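You operate a simulated robot arm through the tools that you are given. There is no shell and no other tool. Be economical: measure what you need, move in short steps, check, and stop when the job is done.

You are at the controls of a simulated two-armed robot. One attempt, no reset.

## Task
Pick up the shaker marked "herbs" from the shelf under the island bench with one hand, pass it to the other hand and put it on the long bench. Set down upright: shaker.

The check looks at the end state, three seconds after you hand in, the way a careful person would. Anything else that was tipped, shoved, dropped, spilled or broken makes it a failure.

## Robot
Two 7-joint arms with two-finger parallel grippers on one trunk, on a base that drives. Base frame: it is fixed to the floor where the robot stands at the start and does not move with it; the origin is under the middle of the robot, x ahead of it, y to its left, z up; the surface under the hand at the start is at about z = 880. Readings come in mm, rad, newtons and seconds.
The left shoulder is at the start at [20, 113, 997], the right one opposite. With the tool pointing down near the work surface each hand reaches from about 140 to 580 mm from the robot's upright axis, wherever it stands, measured 20 degrees to its own side. Places, roughly: long bench [-700, -1100, 900]. Payload 1.57 kg a hand.
The TCP of each hand is the grasp point between the finger pads, 30 mm short of the fingertips. In the tool frame z runs along the fingers and y along their closing line. The gripper opens to 80 mm. The fingers are 17 mm wide and 12 mm thick; the gripper's body (40 by 82 mm) begins 80 mm behind the TCP.
Orientation is told as [roll, pitch, yaw] about the base's x, y, z axes, in that order, counted from this pose: with the fingers straight down and closing along the base's y, the tool's x points along the base's -x, its y along +y and its z along -z.

## Interface
- The arms move only by the tool drive_tool. It takes "left_series", "right_series" or both (then of equal length, played together; a hand with none holds still); each is a list of rows, each an object of numbers (a shift or turn left out is 0, a gripper value left out holds the last): "tx", "ty", "tz": the shift along the tool's x, y, z in mm; "ax", "ay", "az": the turn, a rotation vector about the tool's x, y, z in rad; "grip": the finger opening in mm, from 0 to 80. In form: [{"tx": .., "ty": .., "tz": .., "ax": .., "ay": .., "az": .., "grip": ..}, ...]. A call has 1 to 20 rows; each row is the pose to reach, as a shift and turn from the pose commanded when the call began, along the tool's axes at that moment. Each row takes 0.2 s and may step no farther than 50 mm and 0.15 rad from the row before; otherwise, or with a gripper value out of range, the whole call is refused. Where a pose cannot be reached the arm comes as near as it can. A force on the tool above 40 N (or 10 N above the force at the start of the call, whichever is more), or a blocked arm, ends the call early, and 0.2 s more pass. The fingers move at their own pace (about 45 mm/s each) and stop on an object; they squeeze with about 26 N. The grip force told is the motor's: it shows also when the fingers shut on nothing. Time passes only in rows, and 0.2 s behind the last, so rows that repeat a pose let the fingers close. It gives the time, the measured TCP pose, the force on the tool (base axes), the opening and the grip force at its end, in the units of the frame above (readings bear some noise), with the torque about the TCP (base axes, N m) and any sound that the robot's microphone picked up, and new pictures: "pictures" is both (left out), scene, wrist or none (wrist: the cameras of the hands that moved).
- Cameras (640 x 400 px; columns grow to the right, rows downward): "scene" is now at [101.1, 13, 1138.7]; the picture's right is [0.27, -0.96, 0.00], its down [-0.52, -0.14, -0.84] and it looks along [0.81, 0.23, -0.54] (base axes); focal length 274 px, centre (320, 200). "left" rides on the left gripper at [72, 7, -122] in its tool frame; the picture's right is [-0.09, 1.00, 0.00], its down [-0.84, -0.08, -0.54] and it looks along [-0.54, -0.05, 0.84] (tool axes); focal length 238 px, centre (320, 200). "right" rides on the right gripper at [72, -7, -122] in its tool frame; the picture's right is [0.09, 1.00, 0.00], its down [-0.84, 0.08, -0.54] and it looks along [-0.54, 0.05, 0.84] (tool axes); focal length 238 px, centre (320, 200).
- move_column(by): slides the trunk up (or, below 0, down) by that many mm; the arms and the scene camera ride with it, the base frame stays. It gives what a move gives, with no picture.
- drive_base(legs): drives the robot by 1 to 6 legs, each [ahead, left, turn to the left] in mm, mm and rad, along the robot's own axes; the way and the turn of a leg run together, so that a leg with both is an arc; at most 1500 mm and 3.142 rad a leg. The arms and the cameras ride along, it lands a little off, and it stops where it bumps. It gives what a move gives, and a new picture of the scene camera.
- aim_head(pan, tilt): turns the head with the scene camera to pan (to the left, within 1.396 rad either way) and tilt (down, from -0.506 to 1.204), counted from straight ahead of the robot. It gives what a move gives, and a new picture of the scene camera.
- point_at(camera, pixels): for up to 12 pixels [column, row] of the newest picture of that camera ("zoom" is the newest enlarged one), the place [x, y, z] in the base frame of the surface seen there, good to about 2 mm, but the place of the scene camera against the robot may be out by one fixed shift of up to 25 mm in any direction. The clock stands still meanwhile.
- enlarge(camera, box): a new picture of the part [left, top, right, bottom] of that camera's present view, enlarged. The clock stands still meanwhile.
- job_done(): hands the job in; it is judged then, once.

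Keep the steps short. Do not move on a guess: measure, check each grasp and each placing, and mend mistakes. In all there are 80 turns and 260 pictures (those below and enlarged ones count). Leave the grippers open and the arms clear of the work at the hand-in unless told otherwise, and finish with a single line.

The tools are called after "Request:" as a command line: name --argument value ..., lists and objects as JSON in quotes. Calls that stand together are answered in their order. drive_tool: Moves the arms, as the interface text tells. Its arguments: {"type":"object","properties":{"left_series":{"type":"array","items":{"type":"object","properties":{"tx":{"type":"number"},"ty":{"type":"number"},"tz":{"type":"number"},"ax":{"type":"number"},"ay":{"type":"number"},"az":{"type":"number"},"grip":{"type":"number"}}}},"right_series":{"type":"array","items":{"type":"object","properties":{"tx":{"type":"number"},"ty":{"type":"number"},"tz":{"type":"number"},"ax":{"type":"number"},"ay":{"type":"number"},"az":{"type":"number"},"grip":{"type":"number"}}}},"pictures":{"type":"string","enum":["both","scene","wrist","none"]}},"required":[]} The other tools are called the same way: move_column (by) slides the trunk up or down; drive_base (legs) drives the base; aim_head (pan, tilt) turns the head that bears the scene camera; point_at (camera, pixels) gives the place of the surface under pixels of a picture; enlarge (camera, box) takes an enlarged picture of a part of a camera's view; job_done () hands the job in.

At the start:

```text
clock: 0.0
left_eef_pos: [387.2, 335.5, 921.7]
left_tool_rot: [0.002, 0.0, 0.0]
left_ft_force: [0.0, -0.6, -0.8]
left_ft_torque: [-0.01, -0.01, -0.06]
left_finger_gap: 80.1
left_finger_force: 0.0
right_eef_pos: [466.8, -86.1, 922.2]
right_tool_rot: [0.0, 0.0, 0.0]
right_ft_force: [0.3, -0.7, 0.5]
right_ft_torque: [0.04, -0.01, -0.01]
right_finger_gap: 79.9
right_finger_force: 0.1
trunk travel left (down, up): [-50.0, 520.0]
robot x, y, heading: [-1.3, -0.6, 0.0]
head pan, tilt: [0.272, 0.565]
```

scene: 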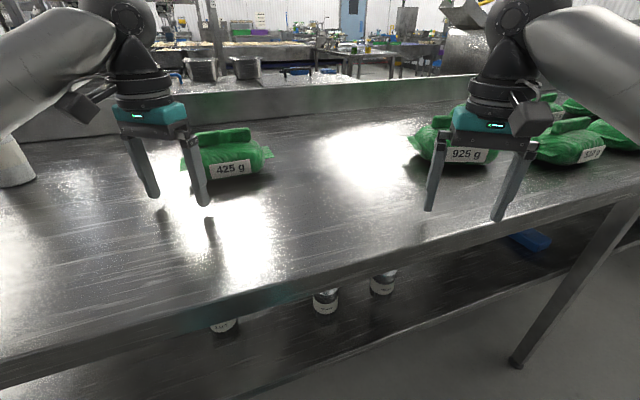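
right: 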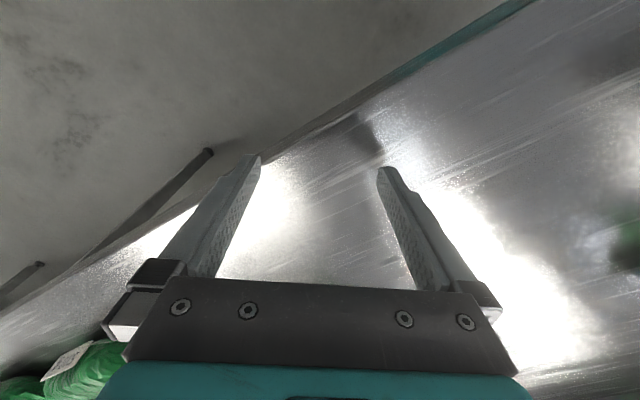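
left: 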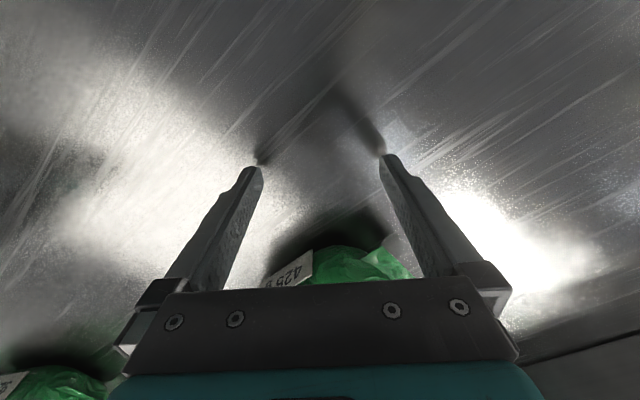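

The island bench is ahead of me. Three shakers stand on the shelf below it, near pixels (223,325), (325,300) and (382,283). I'll enlarge that part to read the labels and measure the places.

Request:
enlarge --camera "scene" --box '[180, 240, 420, 390]'

Request:
point_at --camera "scene" --pixels '[[223, 327], [325, 305], [382, 287], [325, 312], [300, 330], [200, 302], [400, 256], [200, 315], [400, 268], [515, 360], [100, 250], [260, 380]]'

```text
2.67 times, centred on (300, 315) of scene
```

zoom: 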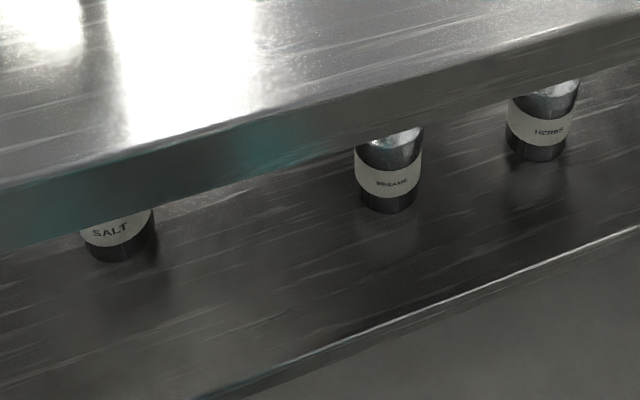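

```text
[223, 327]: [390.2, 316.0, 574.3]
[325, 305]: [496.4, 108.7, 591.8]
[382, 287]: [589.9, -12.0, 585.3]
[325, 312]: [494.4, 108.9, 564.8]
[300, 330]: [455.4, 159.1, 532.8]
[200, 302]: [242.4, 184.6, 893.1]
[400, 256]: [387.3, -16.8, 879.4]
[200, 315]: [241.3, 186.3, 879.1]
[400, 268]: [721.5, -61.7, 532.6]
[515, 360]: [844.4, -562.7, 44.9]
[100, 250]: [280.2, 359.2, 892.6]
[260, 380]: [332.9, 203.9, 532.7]
```

The herbs shaker is the rightmost one, near (590, -12) on the shelf at z≈533. The bench edge is turned about 0.62 rad from my heading, so I have to reach in from the front. I'll raise the trunk to clear the bags, then back off square to the bench.

Request:
move_column --by 150

Request:
drive_base --legs '[[-405, -290, 0]]'

```text
clock: 1.8
left_eef_pos: [388.4, 336.9, 1071.4]
left_tool_rot: [0.002, 0.001, -0.001]
left_ft_force: [0.4, 0.4, 0.6]
left_ft_torque: [0.03, 0.02, 0.0]
left_finger_gap: 79.9
left_finger_force: 0.1
right_eef_pos: [467.0, -85.3, 1070.3]
right_tool_rot: [0.001, 0.001, -0.001]
right_ft_force: [-0.8, 0.7, -0.6]
right_ft_torque: [-0.01, 0.03, 0.0]
right_finger_gap: 79.9
right_finger_force: 0.1
trunk travel left (down, up): [-200.0, 370.0]
robot x, y, heading: [1.4, -0.7, 0.0]
head pan, tilt: [0.272, 0.565]
```

```text
clock: 4.7
left_eef_pos: [-11.5, 46.7, 1071.3]
left_tool_rot: [0.002, 0.001, 0.012]
left_ft_force: [-0.1, -0.4, 0.1]
left_ft_torque: [0.0, -0.02, 0.01]
left_finger_gap: 80.1
left_finger_force: 0.0
right_eef_pos: [74.2, -373.9, 1071.5]
right_tool_rot: [0.0, 0.0, 0.012]
right_ft_force: [-0.6, -0.5, 1.0]
right_ft_torque: [-0.01, -0.03, 0.0]
right_finger_gap: 79.9
right_finger_force: 0.2
trunk travel left (down, up): [-200.0, 370.0]
robot x, y, heading: [-395.7, -293.0, 0.012]
head pan, tilt: [0.272, 0.565]
```

scene: 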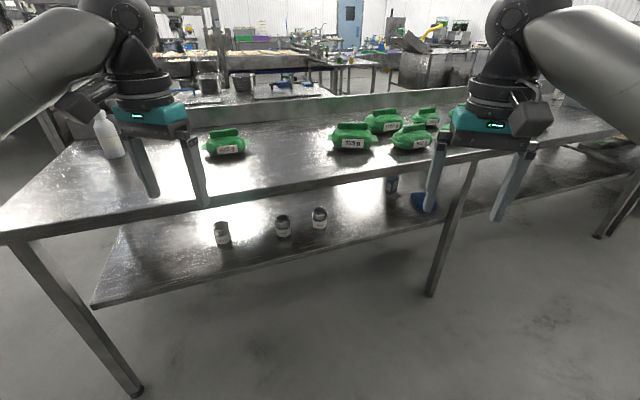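

All three shakers are now visible, with herbs at about (319,217). There is a middle leg near (440,240). I'll measure the shaker, shelf and bench.

Request:
enlarge --camera "scene" --box '[200, 170, 360, 270]'

Request:
point_at --camera "scene" --pixels '[[319, 226], [319, 216], [283, 224], [222, 232], [110, 218], [300, 192], [300, 198], [120, 300], [320, 250], [430, 285], [445, 235], [206, 196]]'

```text
4.00 times, centred on (280, 220) of scene
```

zoom: 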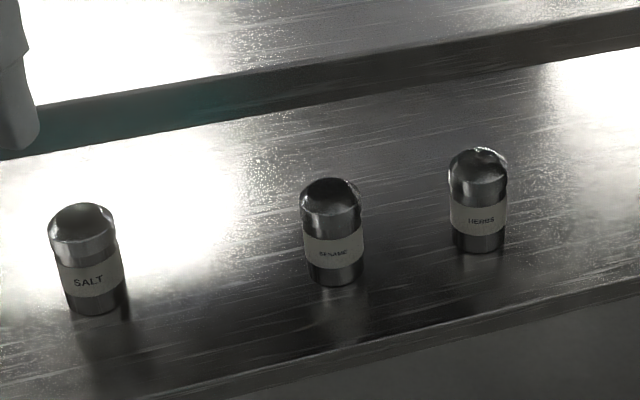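

```text
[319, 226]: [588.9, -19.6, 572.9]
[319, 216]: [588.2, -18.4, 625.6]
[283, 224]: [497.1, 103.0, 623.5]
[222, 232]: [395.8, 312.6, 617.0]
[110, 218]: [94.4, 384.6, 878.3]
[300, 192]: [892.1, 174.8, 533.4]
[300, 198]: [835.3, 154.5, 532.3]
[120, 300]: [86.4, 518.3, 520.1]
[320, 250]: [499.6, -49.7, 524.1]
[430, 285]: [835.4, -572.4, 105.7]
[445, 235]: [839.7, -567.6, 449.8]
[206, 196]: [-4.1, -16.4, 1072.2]
```

Request:
point_at --camera "zoom" --pixels '[[478, 152], [478, 170], [452, 215], [505, 215], [478, 195], [478, 230], [478, 250], [478, 258], [400, 80], [400, 95], [480, 325], [340, 182]]'

Request:
point_at --camera "scene" --pixels '[[150, 118], [210, 205], [430, 210], [498, 222]]'

```text
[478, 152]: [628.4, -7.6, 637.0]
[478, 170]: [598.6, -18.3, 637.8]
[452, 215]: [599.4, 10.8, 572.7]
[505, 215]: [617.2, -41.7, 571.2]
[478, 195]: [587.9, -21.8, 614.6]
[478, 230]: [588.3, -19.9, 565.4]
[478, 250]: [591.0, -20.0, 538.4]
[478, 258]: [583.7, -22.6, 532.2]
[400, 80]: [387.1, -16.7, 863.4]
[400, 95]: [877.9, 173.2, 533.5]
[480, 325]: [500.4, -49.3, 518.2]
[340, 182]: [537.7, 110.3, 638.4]
```

```text
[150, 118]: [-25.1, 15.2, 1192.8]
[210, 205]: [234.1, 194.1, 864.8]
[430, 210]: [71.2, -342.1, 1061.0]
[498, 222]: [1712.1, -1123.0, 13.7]
```

Herbs is a cylinder about 55 mm across and 105 mm tall, centred near (612, -12), with sesame about 150 mm to its left. The shelf reads z≈533 from the scene camera, which may be off by a fixed shift. I'll turn square to the bench, move right so the shaker lies ahead of my right arm, and then pose the arms out here where it is clear.

Request:
drive_base --legs '[[0, 0, 0.615], [0, -213, 0]]'

Request:
drive_tool --left_series '[{"tx": 40, "tz": -20}, {"tx": 80, "tz": -40}, {"tx": 120, "tz": -60}, {"tx": 160, "tz": -80}, {"tx": 180, "tz": -100}]' --right_series '[{"tx": 20, "ay": -0.14}, {"tx": 30, "ay": -0.28}, {"tx": 40, "ay": -0.42}, {"tx": 40, "ay": -0.56}, {"tx": 40, "ay": -0.7}]'

```text
clock: 8.0
left_eef_pos: [-154.4, 34.1, 1072.1]
left_tool_rot: [0.001, 0.0, 0.636]
left_ft_force: [0.3, 0.4, -0.2]
left_ft_torque: [0.03, 0.01, 0.02]
left_finger_gap: 80.0
left_finger_force: 0.1
right_eef_pos: [159.8, -257.4, 1071.8]
right_tool_rot: [0.0, -0.001, 0.638]
right_ft_force: [0.5, -0.6, -0.6]
right_ft_torque: [0.02, 0.0, -0.04]
right_finger_gap: 80.2
right_finger_force: 0.0
trunk travel left (down, up): [-200.0, 370.0]
robot x, y, heading: [-265.1, -465.6, 0.634]
head pan, tilt: [0.272, 0.565]
```

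scene: 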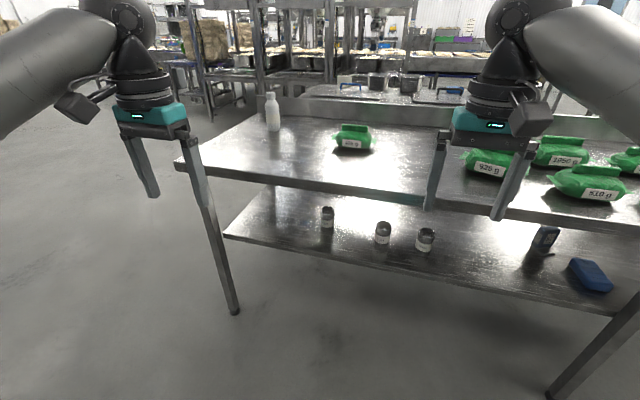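

```text
clock: 9.2
left_eef_pos: [-254.5, -78.4, 1159.9]
left_tool_rot: [0.0, 0.002, 0.635]
left_ft_force: [0.0, 0.4, -0.1]
left_ft_torque: [-0.02, 0.01, 0.02]
left_finger_gap: 79.9
left_finger_force: 0.0
left hand out of reach, approached as far as the arm can: row 4, 5
right_eef_pos: [127.6, -280.3, 1070.2]
right_tool_rot: [0.001, -0.703, 0.635]
right_ft_force: [-0.7, -0.1, -0.6]
right_ft_torque: [-0.03, 0.0, 0.03]
right_finger_gap: 80.2
right_finger_force: 0.0
trunk travel left (down, up): [-200.0, 370.0]
robot x, y, heading: [-268.4, -462.4, 0.635]
head pan, tilt: [0.272, 0.565]
```

scene: 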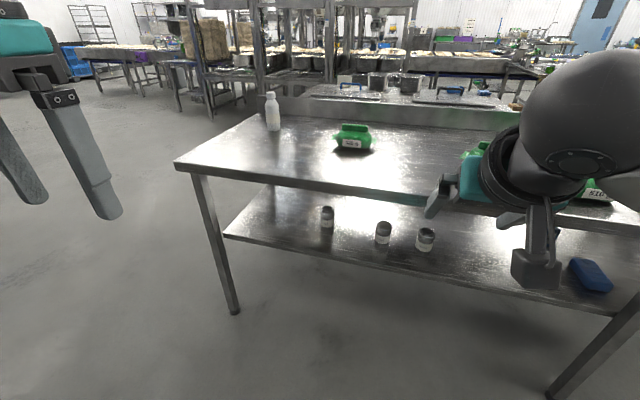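
right: 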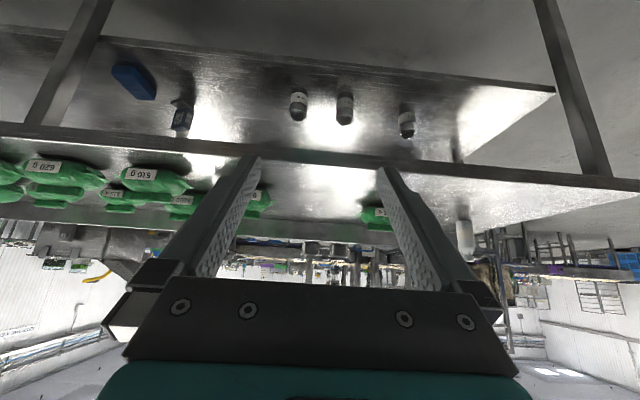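
left: 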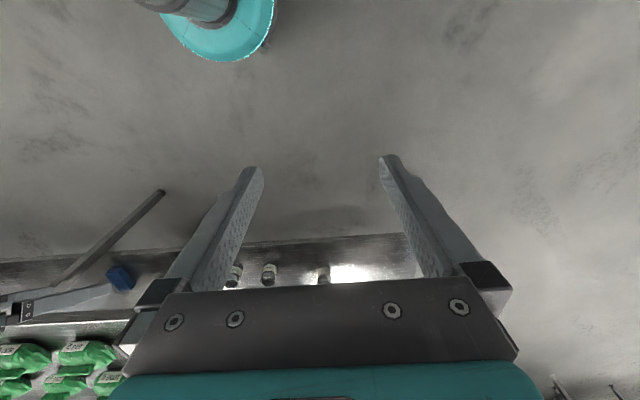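

The right hand is tilted about 40° forward. Its camera sees the shelf upside down, with herbs as the leftmost shaker at about (299,105). I'll measure with the wrist camera and compare against the scene camera.

Request:
point_at --camera "right" --pixels '[[299, 93], [299, 103], [299, 118], [291, 105], [307, 105], [299, 86], [345, 105], [250, 143], [250, 128], [300, 65], [250, 75], [330, 160]]'

Request:
point_at --camera "scene" --pixels '[[426, 245], [426, 237], [426, 231], [350, 190], [350, 195]]'

Request:
enlarge --camera "right" --box '[240, 40, 400, 140]'

```text
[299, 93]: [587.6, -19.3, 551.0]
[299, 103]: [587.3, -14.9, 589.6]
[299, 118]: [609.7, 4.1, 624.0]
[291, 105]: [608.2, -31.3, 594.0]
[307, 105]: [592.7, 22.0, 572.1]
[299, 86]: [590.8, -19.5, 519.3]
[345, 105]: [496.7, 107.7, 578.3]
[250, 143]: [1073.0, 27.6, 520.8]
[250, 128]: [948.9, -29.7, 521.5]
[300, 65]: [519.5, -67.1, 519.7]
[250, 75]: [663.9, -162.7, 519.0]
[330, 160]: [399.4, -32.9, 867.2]
```

```text
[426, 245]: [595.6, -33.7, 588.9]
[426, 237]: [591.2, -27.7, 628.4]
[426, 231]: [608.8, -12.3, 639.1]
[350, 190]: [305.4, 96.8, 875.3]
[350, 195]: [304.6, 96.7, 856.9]
```

```text
4.00 times, centred on (320, 90) of right
```

zoom: 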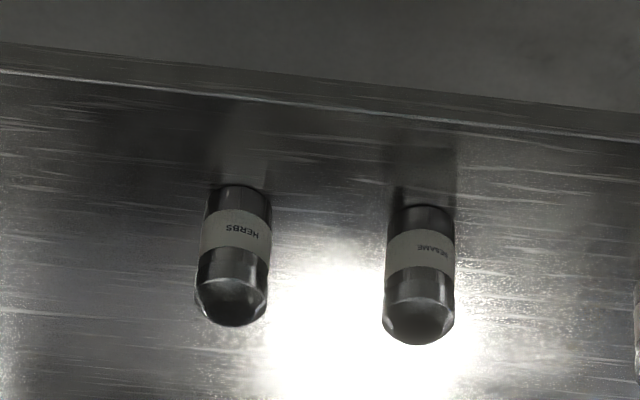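

The wrist camera confirms which shaker is herbs and puts the shelf at z≈520. I'll take finer points on the shaker and both bench edges.

Request:
point_at --camera "zoom" --pixels '[[205, 230], [267, 240], [236, 235], [236, 265], [236, 195], [236, 315], [200, 290], [262, 295], [236, 90], [500, 120]]'

Request:
point_at --camera "right" --pixels '[[320, 153], [320, 148], [320, 156], [500, 168], [500, 173], [500, 178], [80, 131], [80, 127]]'

```text
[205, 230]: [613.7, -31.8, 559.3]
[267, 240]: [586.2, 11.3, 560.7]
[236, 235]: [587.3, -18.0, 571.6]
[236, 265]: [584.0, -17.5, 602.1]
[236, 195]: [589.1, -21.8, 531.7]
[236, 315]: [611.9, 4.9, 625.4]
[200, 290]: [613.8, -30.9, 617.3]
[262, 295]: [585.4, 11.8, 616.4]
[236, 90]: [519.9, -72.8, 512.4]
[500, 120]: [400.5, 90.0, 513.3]
```

```text
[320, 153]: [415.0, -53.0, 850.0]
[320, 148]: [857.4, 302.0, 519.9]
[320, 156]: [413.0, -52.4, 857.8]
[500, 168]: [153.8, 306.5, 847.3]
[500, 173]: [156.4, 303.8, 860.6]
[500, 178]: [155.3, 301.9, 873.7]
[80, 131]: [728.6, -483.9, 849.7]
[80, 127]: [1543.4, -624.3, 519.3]
```

Readings so far:
- Shaker centre is about (607, -6), base at z=520, top at z=625.
- Bench lip is at n=305 with its underside at z≈847. The shelf edge is at n=378.
- The shaker sits 110 mm inside the shelf edge.

I'll lower the trunk and bring the right hand down to shelf level while still clear of the bench.

Request:
move_column --by -200

Request:
drive_tool --right_series '[{"tx": 24, "ty": -7, "tz": 28, "ay": -0.03}, {"tx": 48, "ty": -15, "tz": 57, "ay": -0.06}, {"tx": 72, "ty": -22, "tz": 86, "ay": -0.09}, {"tx": 97, "ty": -30, "tz": 114, "ay": -0.12}, {"tx": 121, "ty": -37, "tz": 143, "ay": -0.15}, {"tx": 145, "ty": -45, "tz": 172, "ay": -0.19}, {"tx": 170, "ty": -52, "tz": 200, "ay": -0.22}, {"tx": 194, "ty": -60, "tz": 229, "ay": -0.25}]'

```text
clock: 11.4
left_eef_pos: [-254.5, -77.8, 960.1]
left_tool_rot: [0.001, 0.0, 0.635]
left_ft_force: [-0.8, 0.0, -0.6]
left_ft_torque: [0.0, -0.01, 0.01]
left_finger_gap: 80.0
left_finger_force: 0.2
right_eef_pos: [127.6, -280.4, 870.7]
right_tool_rot: [0.001, -0.699, 0.637]
right_ft_force: [-0.2, -0.8, -0.7]
right_ft_torque: [0.01, 0.0, 0.04]
right_finger_gap: 80.3
right_finger_force: 0.0
trunk travel left (down, up): [0.0, 570.0]
robot x, y, heading: [-269.7, -466.8, 0.639]
head pan, tilt: [0.272, 0.565]
```

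```text
clock: 13.2
left_eef_pos: [-255.0, -80.5, 958.9]
left_tool_rot: [0.002, 0.0, 0.634]
left_ft_force: [0.9, -0.5, 0.0]
left_ft_torque: [0.02, -0.01, -0.01]
left_finger_gap: 79.9
left_finger_force: 0.1
right_eef_pos: [162.9, -330.3, 572.6]
right_tool_rot: [-0.003, -0.95, 0.639]
right_ft_force: [-0.9, 0.7, 0.5]
right_ft_torque: [-0.05, 0.02, 0.02]
right_finger_gap: 79.8
right_finger_force: 0.0
trunk travel left (down, up): [0.0, 570.0]
robot x, y, heading: [-268.0, -467.1, 0.632]
head pan, tilt: [0.272, 0.565]
```

scene: 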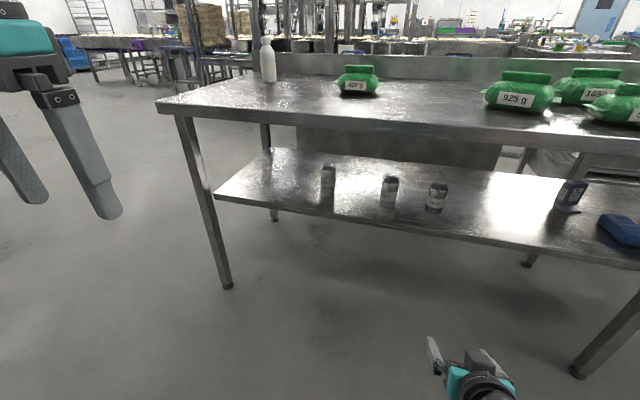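
right: 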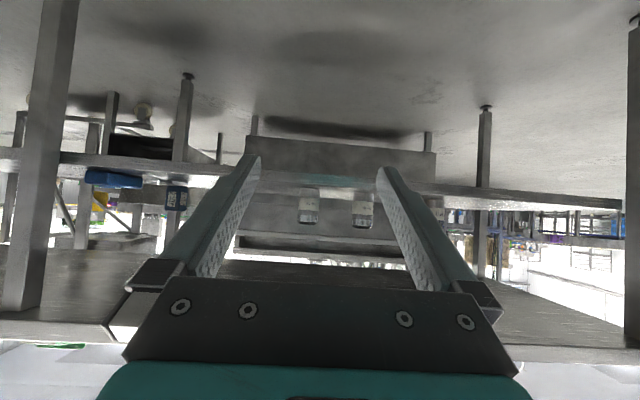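

The right hand is at shelf level and lined up sideways (t=-363, shaker at -362). I'll test the arm's reach by extending 100 mm here, with z going to about 563, and then look at where the arm lies.

Request:
drive_tool --right_series '[{"tx": -12, "tz": 22}, {"tx": -24, "tz": 44}, {"tx": -36, "tz": 66}, {"tx": -50, "tz": 87}]' --pictures "none"

Request:
aim_head --pan -0.5 --tilt 0.9

```text
clock: 14.2
left_eef_pos: [-254.7, -78.2, 959.8]
left_tool_rot: [0.002, -0.001, 0.634]
left_ft_force: [0.3, 0.3, 0.1]
left_ft_torque: [0.0, -0.03, 0.01]
left_finger_gap: 80.0
left_finger_force: 0.1
right_eef_pos: [244.2, -270.6, 560.7]
right_tool_rot: [-0.002, -0.948, 0.638]
right_ft_force: [-0.5, -0.7, 0.9]
right_ft_torque: [0.02, -0.03, 0.01]
right_finger_gap: 79.7
right_finger_force: 0.1
trunk travel left (down, up): [0.0, 570.0]
robot x, y, heading: [-269.2, -464.2, 0.637]
head pan, tilt: [0.272, 0.565]
```

```text
clock: 15.3
left_eef_pos: [-254.7, -78.8, 959.6]
left_tool_rot: [0.002, 0.0, 0.635]
left_ft_force: [-0.3, 0.0, 0.0]
left_ft_torque: [0.0, -0.03, 0.02]
left_finger_gap: 79.8
left_finger_force: 0.1
right_eef_pos: [241.7, -271.6, 560.6]
right_tool_rot: [-0.001, -0.948, 0.637]
right_ft_force: [0.7, -0.4, 0.6]
right_ft_torque: [0.04, 0.01, 0.04]
right_finger_gap: 80.1
right_finger_force: 0.1
trunk travel left (down, up): [0.0, 570.0]
robot x, y, heading: [-270.5, -465.9, 0.637]
head pan, tilt: [-0.499, 0.901]
```

scene: 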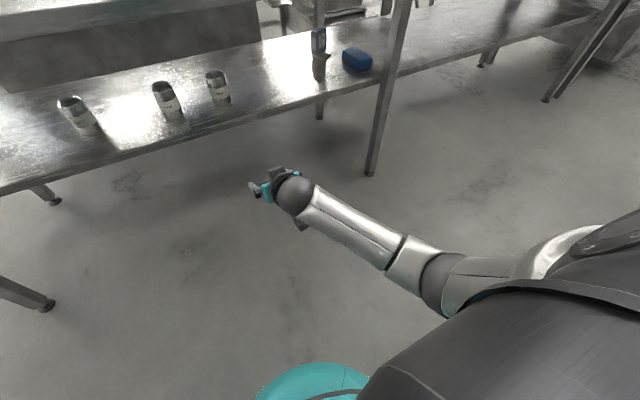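

The arm reaches well, at about 530 mm ahead. I'll measure the forearm and elbow against the bench lip (n=305, z 847–880).

Request:
point_at --camera "scene" --pixels '[[295, 180], [310, 190], [350, 215], [400, 240], [450, 260], [500, 265], [560, 235], [275, 172], [265, 190], [320, 205]]'

```text
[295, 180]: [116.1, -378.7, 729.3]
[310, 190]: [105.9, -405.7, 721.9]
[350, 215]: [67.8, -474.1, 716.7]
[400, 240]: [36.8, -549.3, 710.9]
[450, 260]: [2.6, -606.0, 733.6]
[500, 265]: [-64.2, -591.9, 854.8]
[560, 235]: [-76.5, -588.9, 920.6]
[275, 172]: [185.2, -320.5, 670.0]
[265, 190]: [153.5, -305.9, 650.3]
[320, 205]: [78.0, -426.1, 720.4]
```

The forearm stays at z≤735, about 110 mm below the lip, and the elbow stays outside the bench. I'll drive ahead 365 mm, which leaves the fingertips about 35 mm short of the shaker.

Request:
aim_head --pan -0.1 --tilt 0.75

Request:
drive_base --legs '[[300, 0, 0], [65, 0, 0]]'

Request:
drive_tool --right_series '[{"grip": 80}]' --pictures "wrist"

```text
clock: 16.2
left_eef_pos: [-255.2, -78.8, 960.0]
left_tool_rot: [0.002, 0.0, 0.636]
left_ft_force: [0.3, -0.1, 0.6]
left_ft_torque: [-0.01, -0.04, 0.01]
left_finger_gap: 80.1
left_finger_force: 0.2
right_eef_pos: [243.7, -271.8, 559.5]
right_tool_rot: [-0.001, -0.95, 0.637]
right_ft_force: [-0.4, 0.7, -0.3]
right_ft_torque: [-0.03, -0.01, 0.02]
right_finger_gap: 79.8
right_finger_force: 0.0
trunk travel left (down, up): [0.0, 570.0]
robot x, y, heading: [-268.1, -468.3, 0.635]
head pan, tilt: [-0.099, 0.75]
```

scene: 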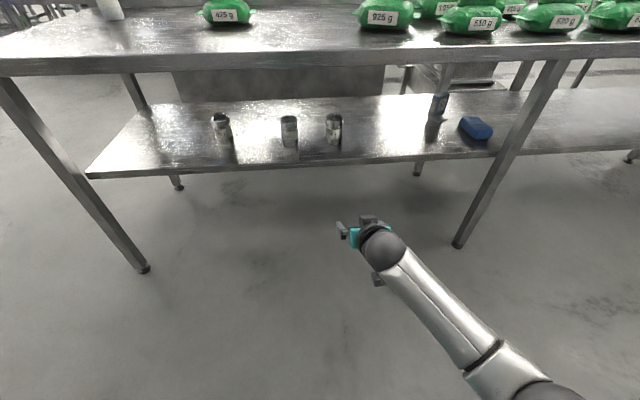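

```text
clock: 18.8
left_eef_pos: [41.3, 139.1, 960.2]
left_tool_rot: [0.0, -0.002, 0.635]
left_ft_force: [-0.8, -0.4, -0.3]
left_ft_torque: [-0.01, 0.04, -0.01]
left_finger_gap: 79.8
left_finger_force: 0.0
right_eef_pos: [537.5, -53.9, 559.6]
right_tool_rot: [-0.002, -0.949, 0.634]
right_ft_force: [0.3, -0.1, 1.1]
right_ft_torque: [-0.01, -0.01, 0.01]
right_finger_gap: 80.0
right_finger_force: 0.0
trunk travel left (down, up): [0.0, 570.0]
robot x, y, heading: [33.7, -247.6, 0.636]
head pan, tilt: [-0.099, 0.75]
```

scene: 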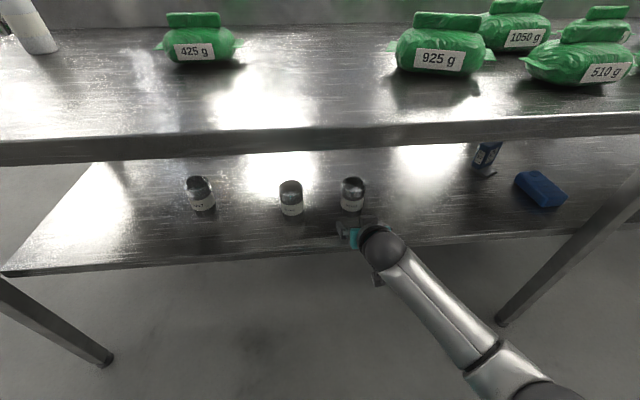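

```text
clock: 19.2
left_eef_pos: [40.3, 138.9, 959.2]
left_tool_rot: [0.002, -0.001, 0.634]
left_ft_force: [-0.4, 0.0, 0.0]
left_ft_torque: [0.03, 0.0, 0.0]
left_finger_gap: 80.2
left_finger_force: 0.1
right_eef_pos: [538.7, -55.7, 561.2]
right_tool_rot: [-0.001, -0.949, 0.635]
right_ft_force: [-0.3, 0.1, 0.3]
right_ft_torque: [0.01, 0.02, -0.02]
right_finger_gap: 79.9
right_finger_force: 0.0
trunk travel left (down, up): [0.0, 570.0]
robot x, y, heading: [27.4, -247.8, 0.634]
head pan, tilt: [-0.099, 0.75]
```

right: 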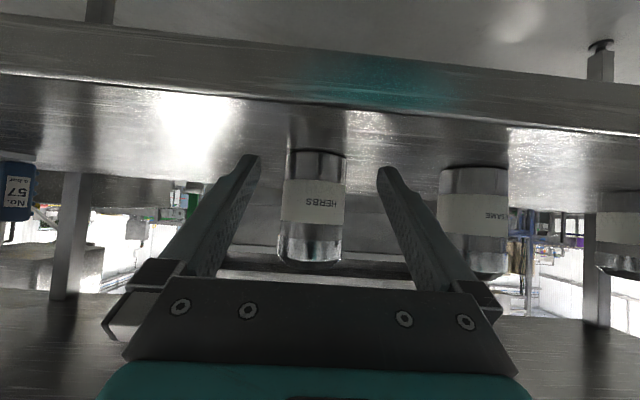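

The shaker is between the open fingers in the wrist picture. I'll measure its sides.

Request:
point_at --camera "right" --pixels '[[315, 175], [315, 200], [315, 240], [286, 205], [343, 205], [315, 152], [315, 260], [445, 200], [315, 135], [320, 95], [246, 175], [391, 185]]'

```text
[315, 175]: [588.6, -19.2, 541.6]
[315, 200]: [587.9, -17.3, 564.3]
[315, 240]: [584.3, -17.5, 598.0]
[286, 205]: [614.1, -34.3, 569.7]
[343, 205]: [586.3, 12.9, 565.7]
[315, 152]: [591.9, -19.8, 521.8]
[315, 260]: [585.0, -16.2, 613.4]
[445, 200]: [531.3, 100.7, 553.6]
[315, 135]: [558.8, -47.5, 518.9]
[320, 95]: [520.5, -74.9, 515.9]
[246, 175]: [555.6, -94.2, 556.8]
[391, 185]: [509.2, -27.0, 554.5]
```

The shaker is at t=-361 and n≈486. The TCP is at t=-361, n≈403 and z=560, so the fingers straddle it with about 12 mm on each side. I'll move straight ahead 82 mm without closing.

Request:
drive_tool --right_series '[{"tx": -8, "tz": 11}, {"tx": -16, "tz": 22}, {"tx": -24, "tz": 33}, {"tx": -32, "tz": 45}, {"tx": -40, "tz": 56}, {"tx": -47.7, "tz": 66.7}, {"tx": -47.7, "tz": 66.7}]'

```text
clock: 20.8
left_eef_pos: [40.4, 139.3, 959.0]
left_tool_rot: [0.001, 0.001, 0.634]
left_ft_force: [1.1, -0.1, 0.0]
left_ft_torque: [0.0, 0.03, 0.03]
left_finger_gap: 79.9
left_finger_force: 0.0
right_eef_pos: [604.7, -5.0, 559.0]
right_tool_rot: [-0.001, -0.949, 0.636]
right_ft_force: [-0.4, 0.5, 0.4]
right_ft_torque: [0.02, 0.02, -0.02]
right_finger_gap: 79.9
right_finger_force: 0.0
trunk travel left (down, up): [0.0, 570.0]
robot x, y, heading: [27.7, -244.2, 0.636]
head pan, tilt: [-0.099, 0.75]
```

scene: 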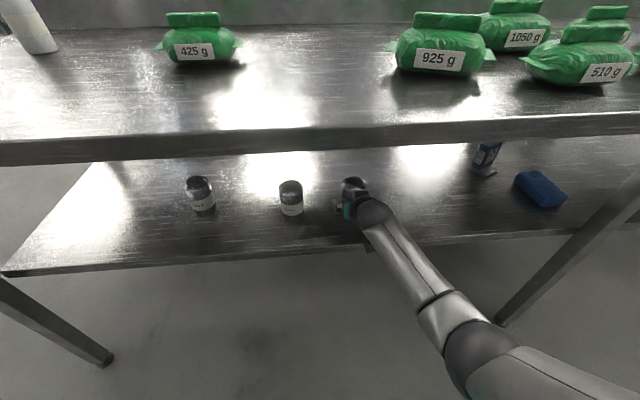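
right: 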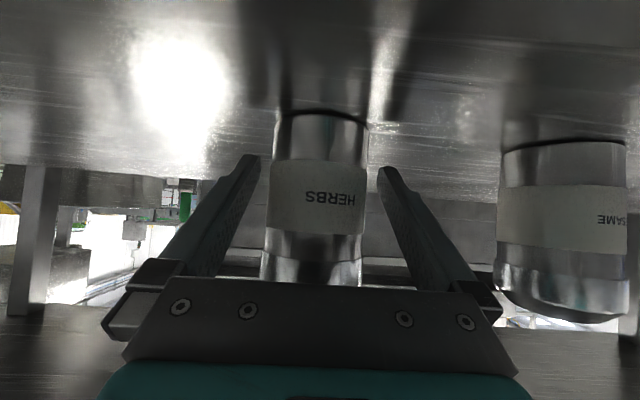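

The TCP is at (604.7, -5.0, 559), centred on the shaker with no contact force. I'll close the fingers.

Request:
drive_tool --right_series '[{"grip": 60}, {"grip": 50}, {"grip": 40}, {"grip": 30}, {"grip": 20}, {"grip": 10}]' --pictures "wrist"

```text
clock: 22.2
left_eef_pos: [39.9, 139.1, 960.6]
left_tool_rot: [0.002, -0.001, 0.634]
left_ft_force: [0.6, -0.2, -0.1]
left_ft_torque: [0.02, -0.02, -0.01]
left_finger_gap: 80.0
left_finger_force: 0.1
right_eef_pos: [604.1, -5.1, 559.9]
right_tool_rot: [-0.002, -0.953, 0.636]
right_ft_force: [0.8, 0.5, 0.8]
right_ft_torque: [0.03, -0.01, -0.02]
right_finger_gap: 57.7
right_finger_force: 25.4
trunk travel left (down, up): [0.0, 570.0]
robot x, y, heading: [29.1, -252.0, 0.635]
head pan, tilt: [-0.099, 0.75]
```

right: 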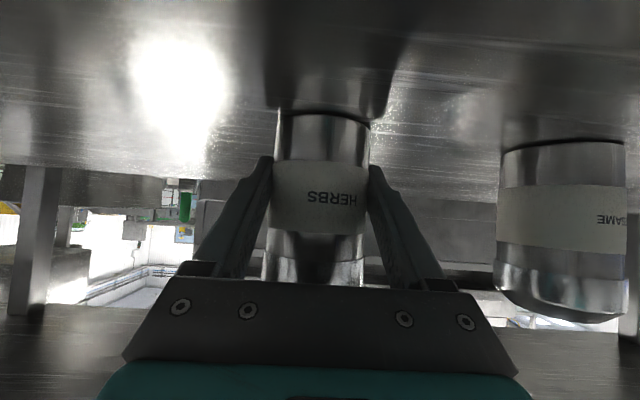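

The shaker is held, with a 57.7 mm gap and 25 N grip. I'll lift it 45 mm straight up and check.

Request:
drive_tool --right_series '[{"tx": -7, "tz": -5}, {"tx": -15, "tz": -11}, {"tx": -22, "tz": -16}, {"tx": -30, "tz": -21}, {"tx": -36.6, "tz": -26.2}, {"tx": -36.6, "tz": -26.2}]'

```text
clock: 23.6
left_eef_pos: [40.8, 139.4, 959.2]
left_tool_rot: [0.002, 0.0, 0.632]
left_ft_force: [0.4, -1.3, -1.0]
left_ft_torque: [0.0, 0.01, 0.0]
left_finger_gap: 79.8
left_finger_force: 0.1
right_eef_pos: [602.6, -4.0, 605.5]
right_tool_rot: [-0.002, -0.949, 0.636]
right_ft_force: [1.0, -0.4, -2.0]
right_ft_torque: [0.01, 0.0, -0.03]
right_finger_gap: 57.9
right_finger_force: 26.3
trunk travel left (down, up): [0.0, 570.0]
robot x, y, heading: [27.5, -245.2, 0.632]
head pan, tilt: [-0.099, 0.75]
```

scene: 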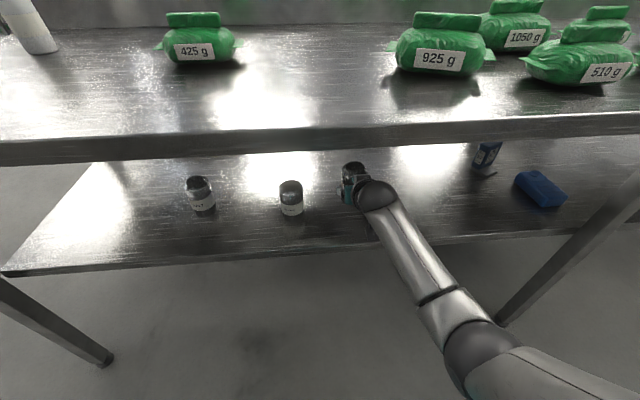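
right: 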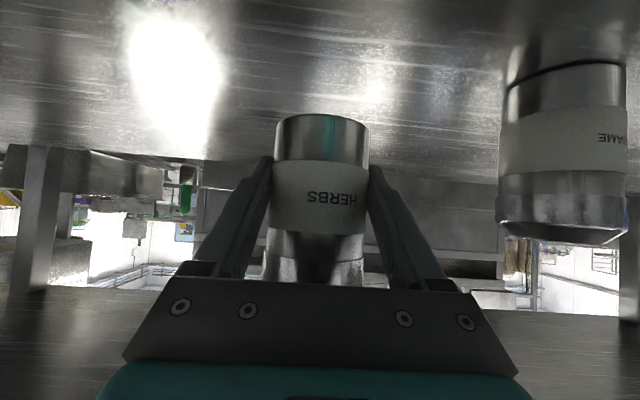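

It lifted cleanly and nothing else moved. I'll back straight out 400 mm over ground I have already used.

Request:
drive_base --legs '[[-400, 0, 0]]'

Request:
move_column --by 250

Request:
aim_head --pan -1.3 --tilt 0.3

```text
clock: 26.1
left_eef_pos: [-290.0, -103.8, 958.4]
left_tool_rot: [0.001, 0.0, 0.643]
left_ft_force: [0.8, -0.5, -0.3]
left_ft_torque: [0.02, 0.0, 0.03]
left_finger_gap: 80.1
left_finger_force: 0.0
right_eef_pos: [276.3, -243.5, 605.1]
right_tool_rot: [-0.001, -0.951, 0.643]
right_ft_force: [-0.7, -0.7, -0.7]
right_ft_torque: [0.0, -0.02, 0.03]
right_finger_gap: 57.6
right_finger_force: 25.9
trunk travel left (down, up): [0.0, 570.0]
robot x, y, heading: [-299.5, -491.1, 0.639]
head pan, tilt: [-0.099, 0.75]
```

scene: 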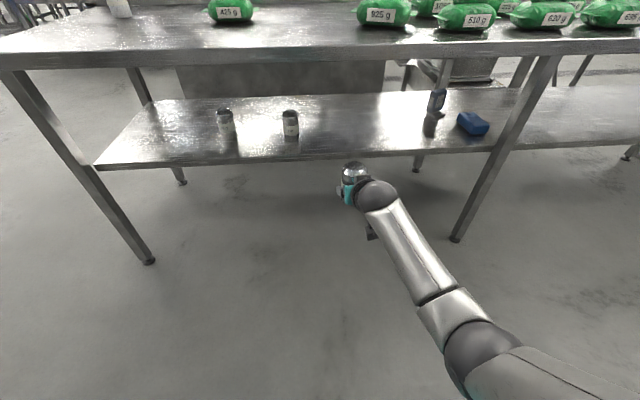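

```text
clock: 28.7
left_eef_pos: [-289.1, -104.1, 1209.8]
left_tool_rot: [0.001, 0.0, 0.642]
left_ft_force: [-0.4, 0.3, 0.2]
left_ft_torque: [-0.01, 0.0, -0.03]
left_finger_gap: 80.1
left_finger_force: 0.0
right_eef_pos: [274.9, -244.5, 854.3]
right_tool_rot: [-0.003, -0.949, 0.641]
right_ft_force: [0.5, 0.3, -0.5]
right_ft_torque: [0.0, -0.02, 0.01]
right_finger_gap: 57.9
right_finger_force: 26.2
trunk travel left (down, up): [-250.0, 320.0]
robot x, y, heading: [-298.3, -489.5, 0.64]
head pan, tilt: [-0.099, 0.75]
```

```text
clock: 30.1
left_eef_pos: [-290.1, -103.4, 1208.4]
left_tool_rot: [0.002, 0.001, 0.641]
left_ft_force: [0.1, 0.1, 0.3]
left_ft_torque: [-0.01, 0.02, 0.0]
left_finger_gap: 79.9
left_finger_force: 0.0
right_eef_pos: [275.4, -243.5, 855.1]
right_tool_rot: [-0.003, -0.949, 0.644]
right_ft_force: [-0.7, 1.1, -0.3]
right_ft_torque: [-0.01, 0.05, -0.02]
right_finger_gap: 57.9
right_finger_force: 26.2
trunk travel left (down, up): [-250.0, 320.0]
robot x, y, heading: [-300.9, -488.7, 0.64]
head pan, tilt: [-1.3, 0.3]
```

scene: 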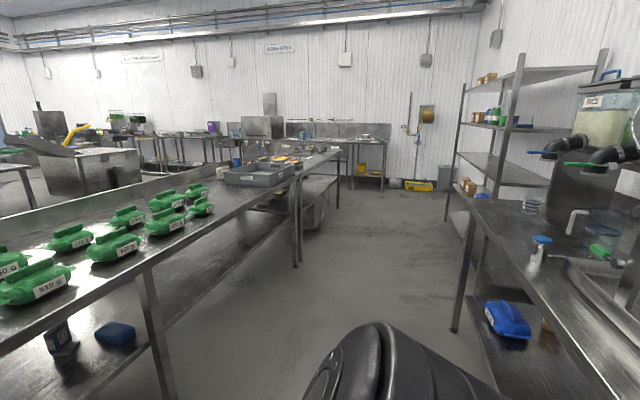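

I can see the long bench on the right, behind the robot. I'll measure its edge and top before planning the turn.

Request:
point_at --camera "scene" --pixels '[[475, 210], [530, 275], [590, 355], [560, 245], [610, 310], [600, 220], [490, 215], [580, 285], [536, 255], [520, 265], [628, 330], [600, 250]]'

Request:
enlarge --camera "scene" --box '[440, 150, 640, 400]'

```text
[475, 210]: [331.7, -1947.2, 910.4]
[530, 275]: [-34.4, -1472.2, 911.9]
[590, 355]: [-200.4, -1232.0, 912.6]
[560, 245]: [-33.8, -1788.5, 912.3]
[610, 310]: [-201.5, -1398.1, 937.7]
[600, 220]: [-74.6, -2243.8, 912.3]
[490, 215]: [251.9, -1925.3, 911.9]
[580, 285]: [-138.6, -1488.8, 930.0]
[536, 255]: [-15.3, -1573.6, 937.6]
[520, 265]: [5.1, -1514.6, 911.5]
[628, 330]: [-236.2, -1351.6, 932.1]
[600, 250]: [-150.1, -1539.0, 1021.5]
```

```text
1.60 times, centred on (540, 275) of scene
```

zoom: 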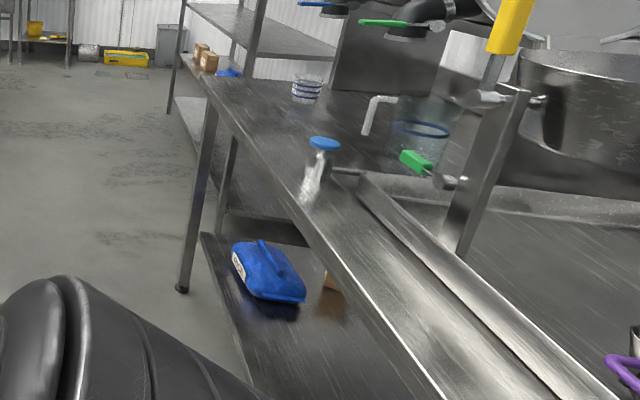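

Long bench edge is at n≈-887 with its top near z≈899, and the robot axis is at n≈-531. I'll do the handover here before turning. The right hand now brings the shaker in front of the chest, kept level and yawed 45° inward.

Request:
aim_head --pan 0.0 --tilt 0.65

Request:
drive_tool --right_series '[{"tx": -8, "ty": 18, "tz": -38, "ax": -0.08, "az": -0.0573}, {"tx": -16.5, "ty": 36.5, "tz": -76, "ax": -0.16, "az": -0.1145}, {"tx": -25, "ty": 55, "tz": -114, "ax": -0.24, "az": -0.172}, {"tx": -33, "ty": 73, "tz": -152, "ax": -0.32, "az": -0.229}, {"tx": -41, "ty": 91, "tz": -190, "ax": -0.4, "az": -0.286}, {"tx": -49.5, "ty": 110, "tz": -227, "ax": -0.48, "az": -0.3435}, {"tx": -58, "ty": 128, "tz": -265, "ax": -0.56, "az": -0.401}, {"tx": -66, "ty": 146, "tz": -303, "ax": -0.639, "az": -0.457}, {"tx": -66, "ty": 146, "tz": -303, "ax": -0.639, "az": -0.457}]'

```text
clock: 31.6
left_eef_pos: [-289.3, -103.5, 1208.7]
left_tool_rot: [0.001, 0.001, 0.643]
left_ft_force: [1.0, -0.5, -0.1]
left_ft_torque: [-0.02, -0.03, 0.0]
left_finger_gap: 80.0
left_finger_force: 0.1
right_eef_pos: [274.4, -244.5, 856.2]
right_tool_rot: [-0.001, -0.95, 0.641]
right_ft_force: [-0.2, 0.2, -1.2]
right_ft_torque: [0.0, 0.04, 0.0]
right_finger_gap: 57.4
right_finger_force: 25.9
trunk travel left (down, up): [-250.0, 320.0]
robot x, y, heading: [-296.5, -491.9, 0.64]
head pan, tilt: [0.0, 0.649]
```

scene: 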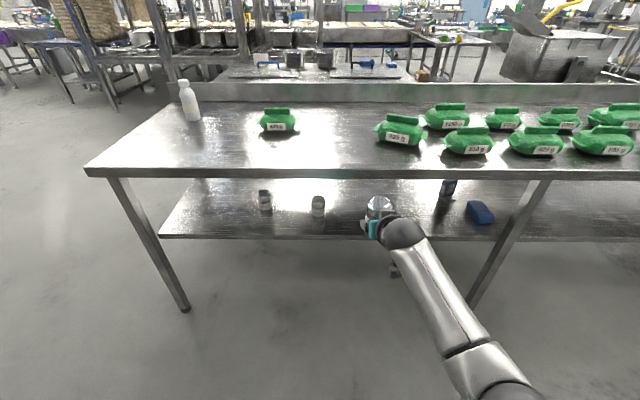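

```text
clock: 33.6
left_eef_pos: [-288.6, -103.8, 1209.6]
left_tool_rot: [0.002, 0.0, 0.642]
left_ft_force: [-0.1, -1.2, -0.7]
left_ft_torque: [-0.04, -0.01, -0.03]
left_finger_gap: 79.8
left_finger_force: 0.0
right_eef_pos: [17.6, -249.6, 1086.8]
right_tool_rot: [0.0, -0.95, 1.43]
right_ft_force: [0.1, 1.2, -0.9]
right_ft_torque: [-0.02, -0.01, 0.01]
right_finger_gap: 57.7
right_finger_force: 25.7
trunk travel left (down, up): [-250.0, 320.0]
robot x, y, heading: [-297.3, -489.2, 0.641]
head pan, tilt: [0.0, 0.649]
```

scene: 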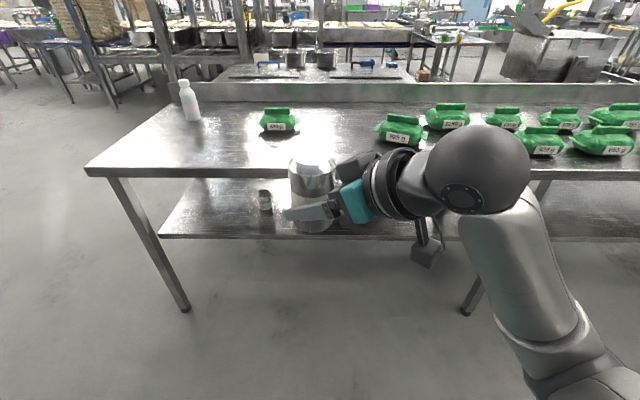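
right: 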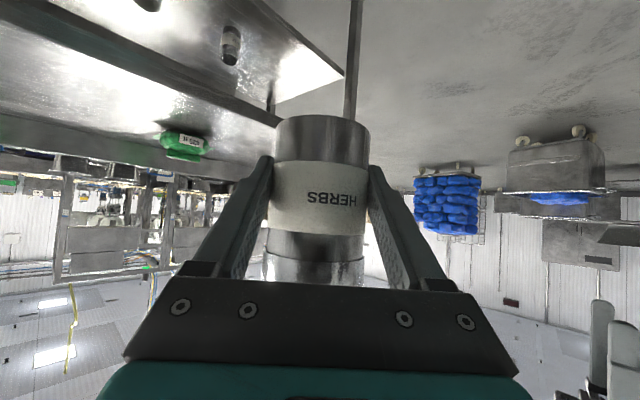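

The shaker is held upright at (17.6, -249.6). With the right TCP at z=1087, its base should be near z 1047 and its top near 1152. I'll check those heights in the wrist view, and bring the left hand above it, pointing down, turned 90° to the right hand and opened to 70 mm.

Request:
point_at --camera "right" --pixels '[[320, 120], [320, 150], [320, 200], [320, 240], [320, 270], [276, 170], [368, 170]]'

Request:
drive_tool --left_series '[{"tz": -25, "grip": 70}, {"tx": -20, "ty": -37.5, "tz": -40, "az": 0.098}, {"tx": -40, "ty": -75, "tz": -40, "az": 0.196}, {"tx": -60, "ty": -112.6, "tz": -40, "az": 0.294}, {"tx": -79, "ty": -150, "tz": -40, "az": 0.392}, {"tx": -99, "ty": -187.7, "tz": -40, "az": 0.489}, {"tx": -119, "ty": -225, "tz": -40, "az": 0.587}, {"tx": -139, "ty": -262.8, "tz": -40, "az": 0.685}, {"tx": -158.4, "ty": -300.3, "tz": -40, "az": 0.783}, {"tx": -158.4, "ty": -300.3, "tz": -40, "az": 0.783}]'

```text
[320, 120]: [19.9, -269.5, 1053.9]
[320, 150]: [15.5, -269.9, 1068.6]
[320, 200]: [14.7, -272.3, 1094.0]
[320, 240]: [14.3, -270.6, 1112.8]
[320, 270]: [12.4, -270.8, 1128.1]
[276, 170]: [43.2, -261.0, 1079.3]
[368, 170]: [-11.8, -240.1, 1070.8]
```

```text
clock: 35.8
left_eef_pos: [17.9, -250.0, 1248.9]
left_tool_rot: [0.0, 0.0, -0.142]
left_ft_force: [0.1, 0.4, -0.3]
left_ft_torque: [0.01, -0.01, 0.0]
left_finger_gap: 69.9
left_finger_force: 0.0
left hand out of reach, approached as far as the arm can: row 1
right_eef_pos: [18.7, -250.3, 1087.4]
right_tool_rot: [-0.002, -0.95, 1.429]
right_ft_force: [0.2, 0.0, 0.0]
right_ft_torque: [-0.02, -0.01, -0.02]
right_finger_gap: 57.5
right_finger_force: 26.0
trunk travel left (down, up): [-250.0, 320.0]
robot x, y, heading: [-296.9, -496.7, 0.64]
head pan, tilt: [0.0, 0.649]
```

scene: 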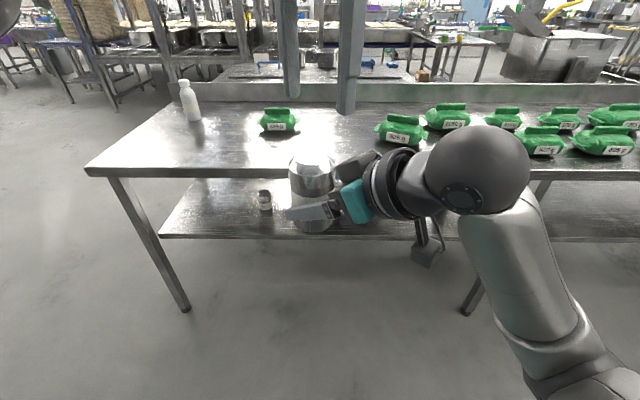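
left: 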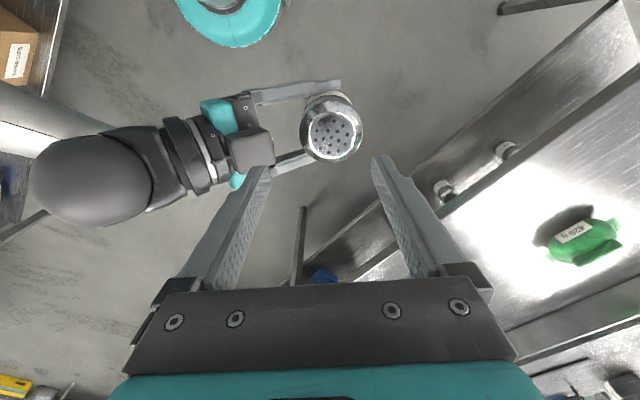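

The left hand is above the shaker, and I can see its perforated top at about (331,132). I'll measure the cap from the left camera to centre on it.

Request:
enlarge --camera "left" --box '[240, 60, 400, 200]'

Request:
point_at --camera "left" --pixels '[[332, 133], [309, 133], [356, 133], [332, 112], [332, 156], [303, 135], [361, 130], [332, 161], [245, 140], [250, 135], [270, 97], [285, 165]]'

```text
2.86 times, centred on (320, 130) of left
```

zoom: 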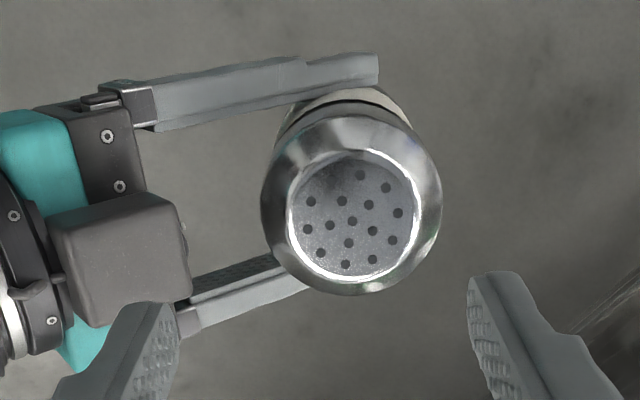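

```text
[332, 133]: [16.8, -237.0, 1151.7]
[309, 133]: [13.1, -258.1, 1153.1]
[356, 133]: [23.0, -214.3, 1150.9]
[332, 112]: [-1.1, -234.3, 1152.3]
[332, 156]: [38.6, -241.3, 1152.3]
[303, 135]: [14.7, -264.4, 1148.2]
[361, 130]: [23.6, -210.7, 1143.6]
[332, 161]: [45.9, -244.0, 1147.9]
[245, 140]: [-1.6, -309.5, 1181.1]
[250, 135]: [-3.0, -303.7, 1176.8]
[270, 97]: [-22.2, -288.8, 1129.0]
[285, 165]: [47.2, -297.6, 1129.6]
```

The cap centre is about (18.5, -238), so the shaker sits about 10 mm beyond the right TCP. There is also a grey block on top of the right gripper at about zoom (120,250). I'll measure its nearest edge, because the left rear finger has to pass between it and the shaker.

Request:
point_at --camera "zoom" --pixels '[[182, 225], [188, 285], [170, 205], [150, 255], [185, 255], [130, 110], [148, 120], [175, 315], [350, 215], [268, 200], [440, 200], [100, 310]]'

```text
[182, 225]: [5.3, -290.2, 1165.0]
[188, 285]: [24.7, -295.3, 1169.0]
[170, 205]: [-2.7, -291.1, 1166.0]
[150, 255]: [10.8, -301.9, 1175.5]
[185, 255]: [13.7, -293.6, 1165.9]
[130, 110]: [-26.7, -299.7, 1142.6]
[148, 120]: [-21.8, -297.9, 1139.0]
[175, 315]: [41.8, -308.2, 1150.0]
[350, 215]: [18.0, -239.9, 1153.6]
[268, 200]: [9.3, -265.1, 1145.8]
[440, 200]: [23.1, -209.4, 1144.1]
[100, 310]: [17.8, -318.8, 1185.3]
```

The block's near edge is at y≈-290.5 and the shaker's rear surface is at about -266, which leaves a 24 mm gap for a 12 mm finger. Centring the left hand at y=-237 with a 70 mm opening gives about 6 mm on each side. I'll shift 13 mm and descend to just above the cap.

Request:
drive_tool --left_series '[{"tx": 1, "ty": 13, "tz": 0, "grip": 70}, {"tx": 1, "ty": 13, "tz": 20}, {"tx": 1, "ty": 13, "tz": 40}, {"tx": 1, "ty": 13, "tz": 58}, {"tx": 1, "ty": 13, "tz": 58}]'

Request:
enlarge --camera "left" --box '[200, 80, 440, 230]'

```text
clock: 37.0
left_eef_pos: [18.6, -236.2, 1190.7]
left_tool_rot: [0.002, 0.0, -0.141]
left_ft_force: [-0.4, -0.6, -0.2]
left_ft_torque: [-0.01, 0.0, 0.01]
left_finger_gap: 69.9
left_finger_force: 0.1
right_eef_pos: [18.8, -249.9, 1086.4]
right_tool_rot: [-0.001, -0.949, 1.429]
right_ft_force: [-0.1, 0.4, -1.2]
right_ft_torque: [0.02, 0.03, -0.02]
right_finger_gap: 57.8
right_finger_force: 26.2
trunk travel left (down, up): [-250.0, 320.0]
robot x, y, heading: [-298.9, -489.2, 0.639]
head pan, tilt: [0.0, 0.649]
```

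scene: 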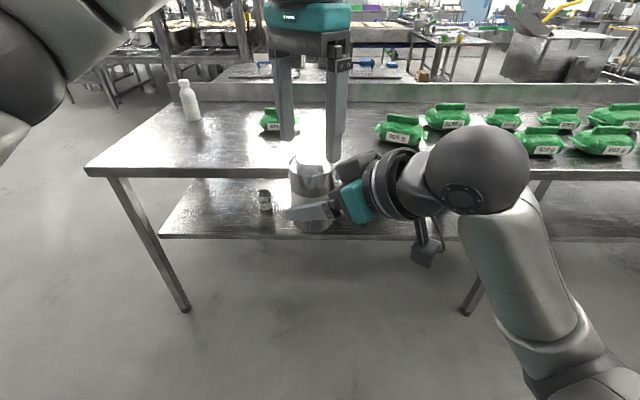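
left: 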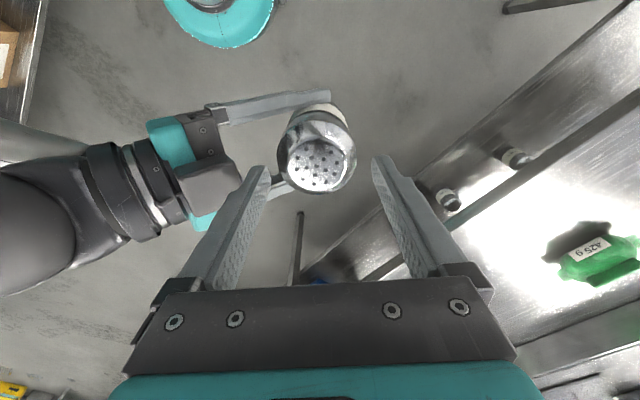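

```text
2.67 times, centred on (320, 155) of left
```

zoom: 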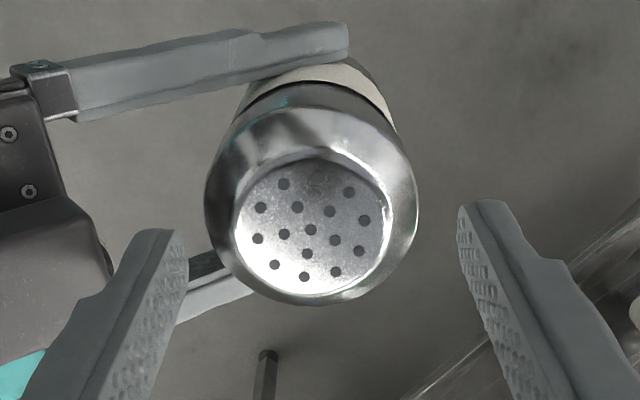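

I'll remeasure the cap and block from this closer view.

Request:
point_at --camera "zoom" --pixels '[[208, 205], [415, 200], [312, 297], [308, 228], [240, 228], [383, 222], [100, 240], [112, 265], [80, 205], [185, 240], [462, 215], [90, 230]]'

```text
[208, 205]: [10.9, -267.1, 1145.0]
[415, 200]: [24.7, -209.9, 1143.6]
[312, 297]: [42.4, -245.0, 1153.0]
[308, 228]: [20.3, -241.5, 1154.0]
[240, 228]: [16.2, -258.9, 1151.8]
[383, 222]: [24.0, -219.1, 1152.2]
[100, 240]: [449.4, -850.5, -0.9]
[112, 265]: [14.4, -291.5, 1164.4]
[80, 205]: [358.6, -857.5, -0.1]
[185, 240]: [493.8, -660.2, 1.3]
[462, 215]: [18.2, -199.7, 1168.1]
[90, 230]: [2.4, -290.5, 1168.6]
```

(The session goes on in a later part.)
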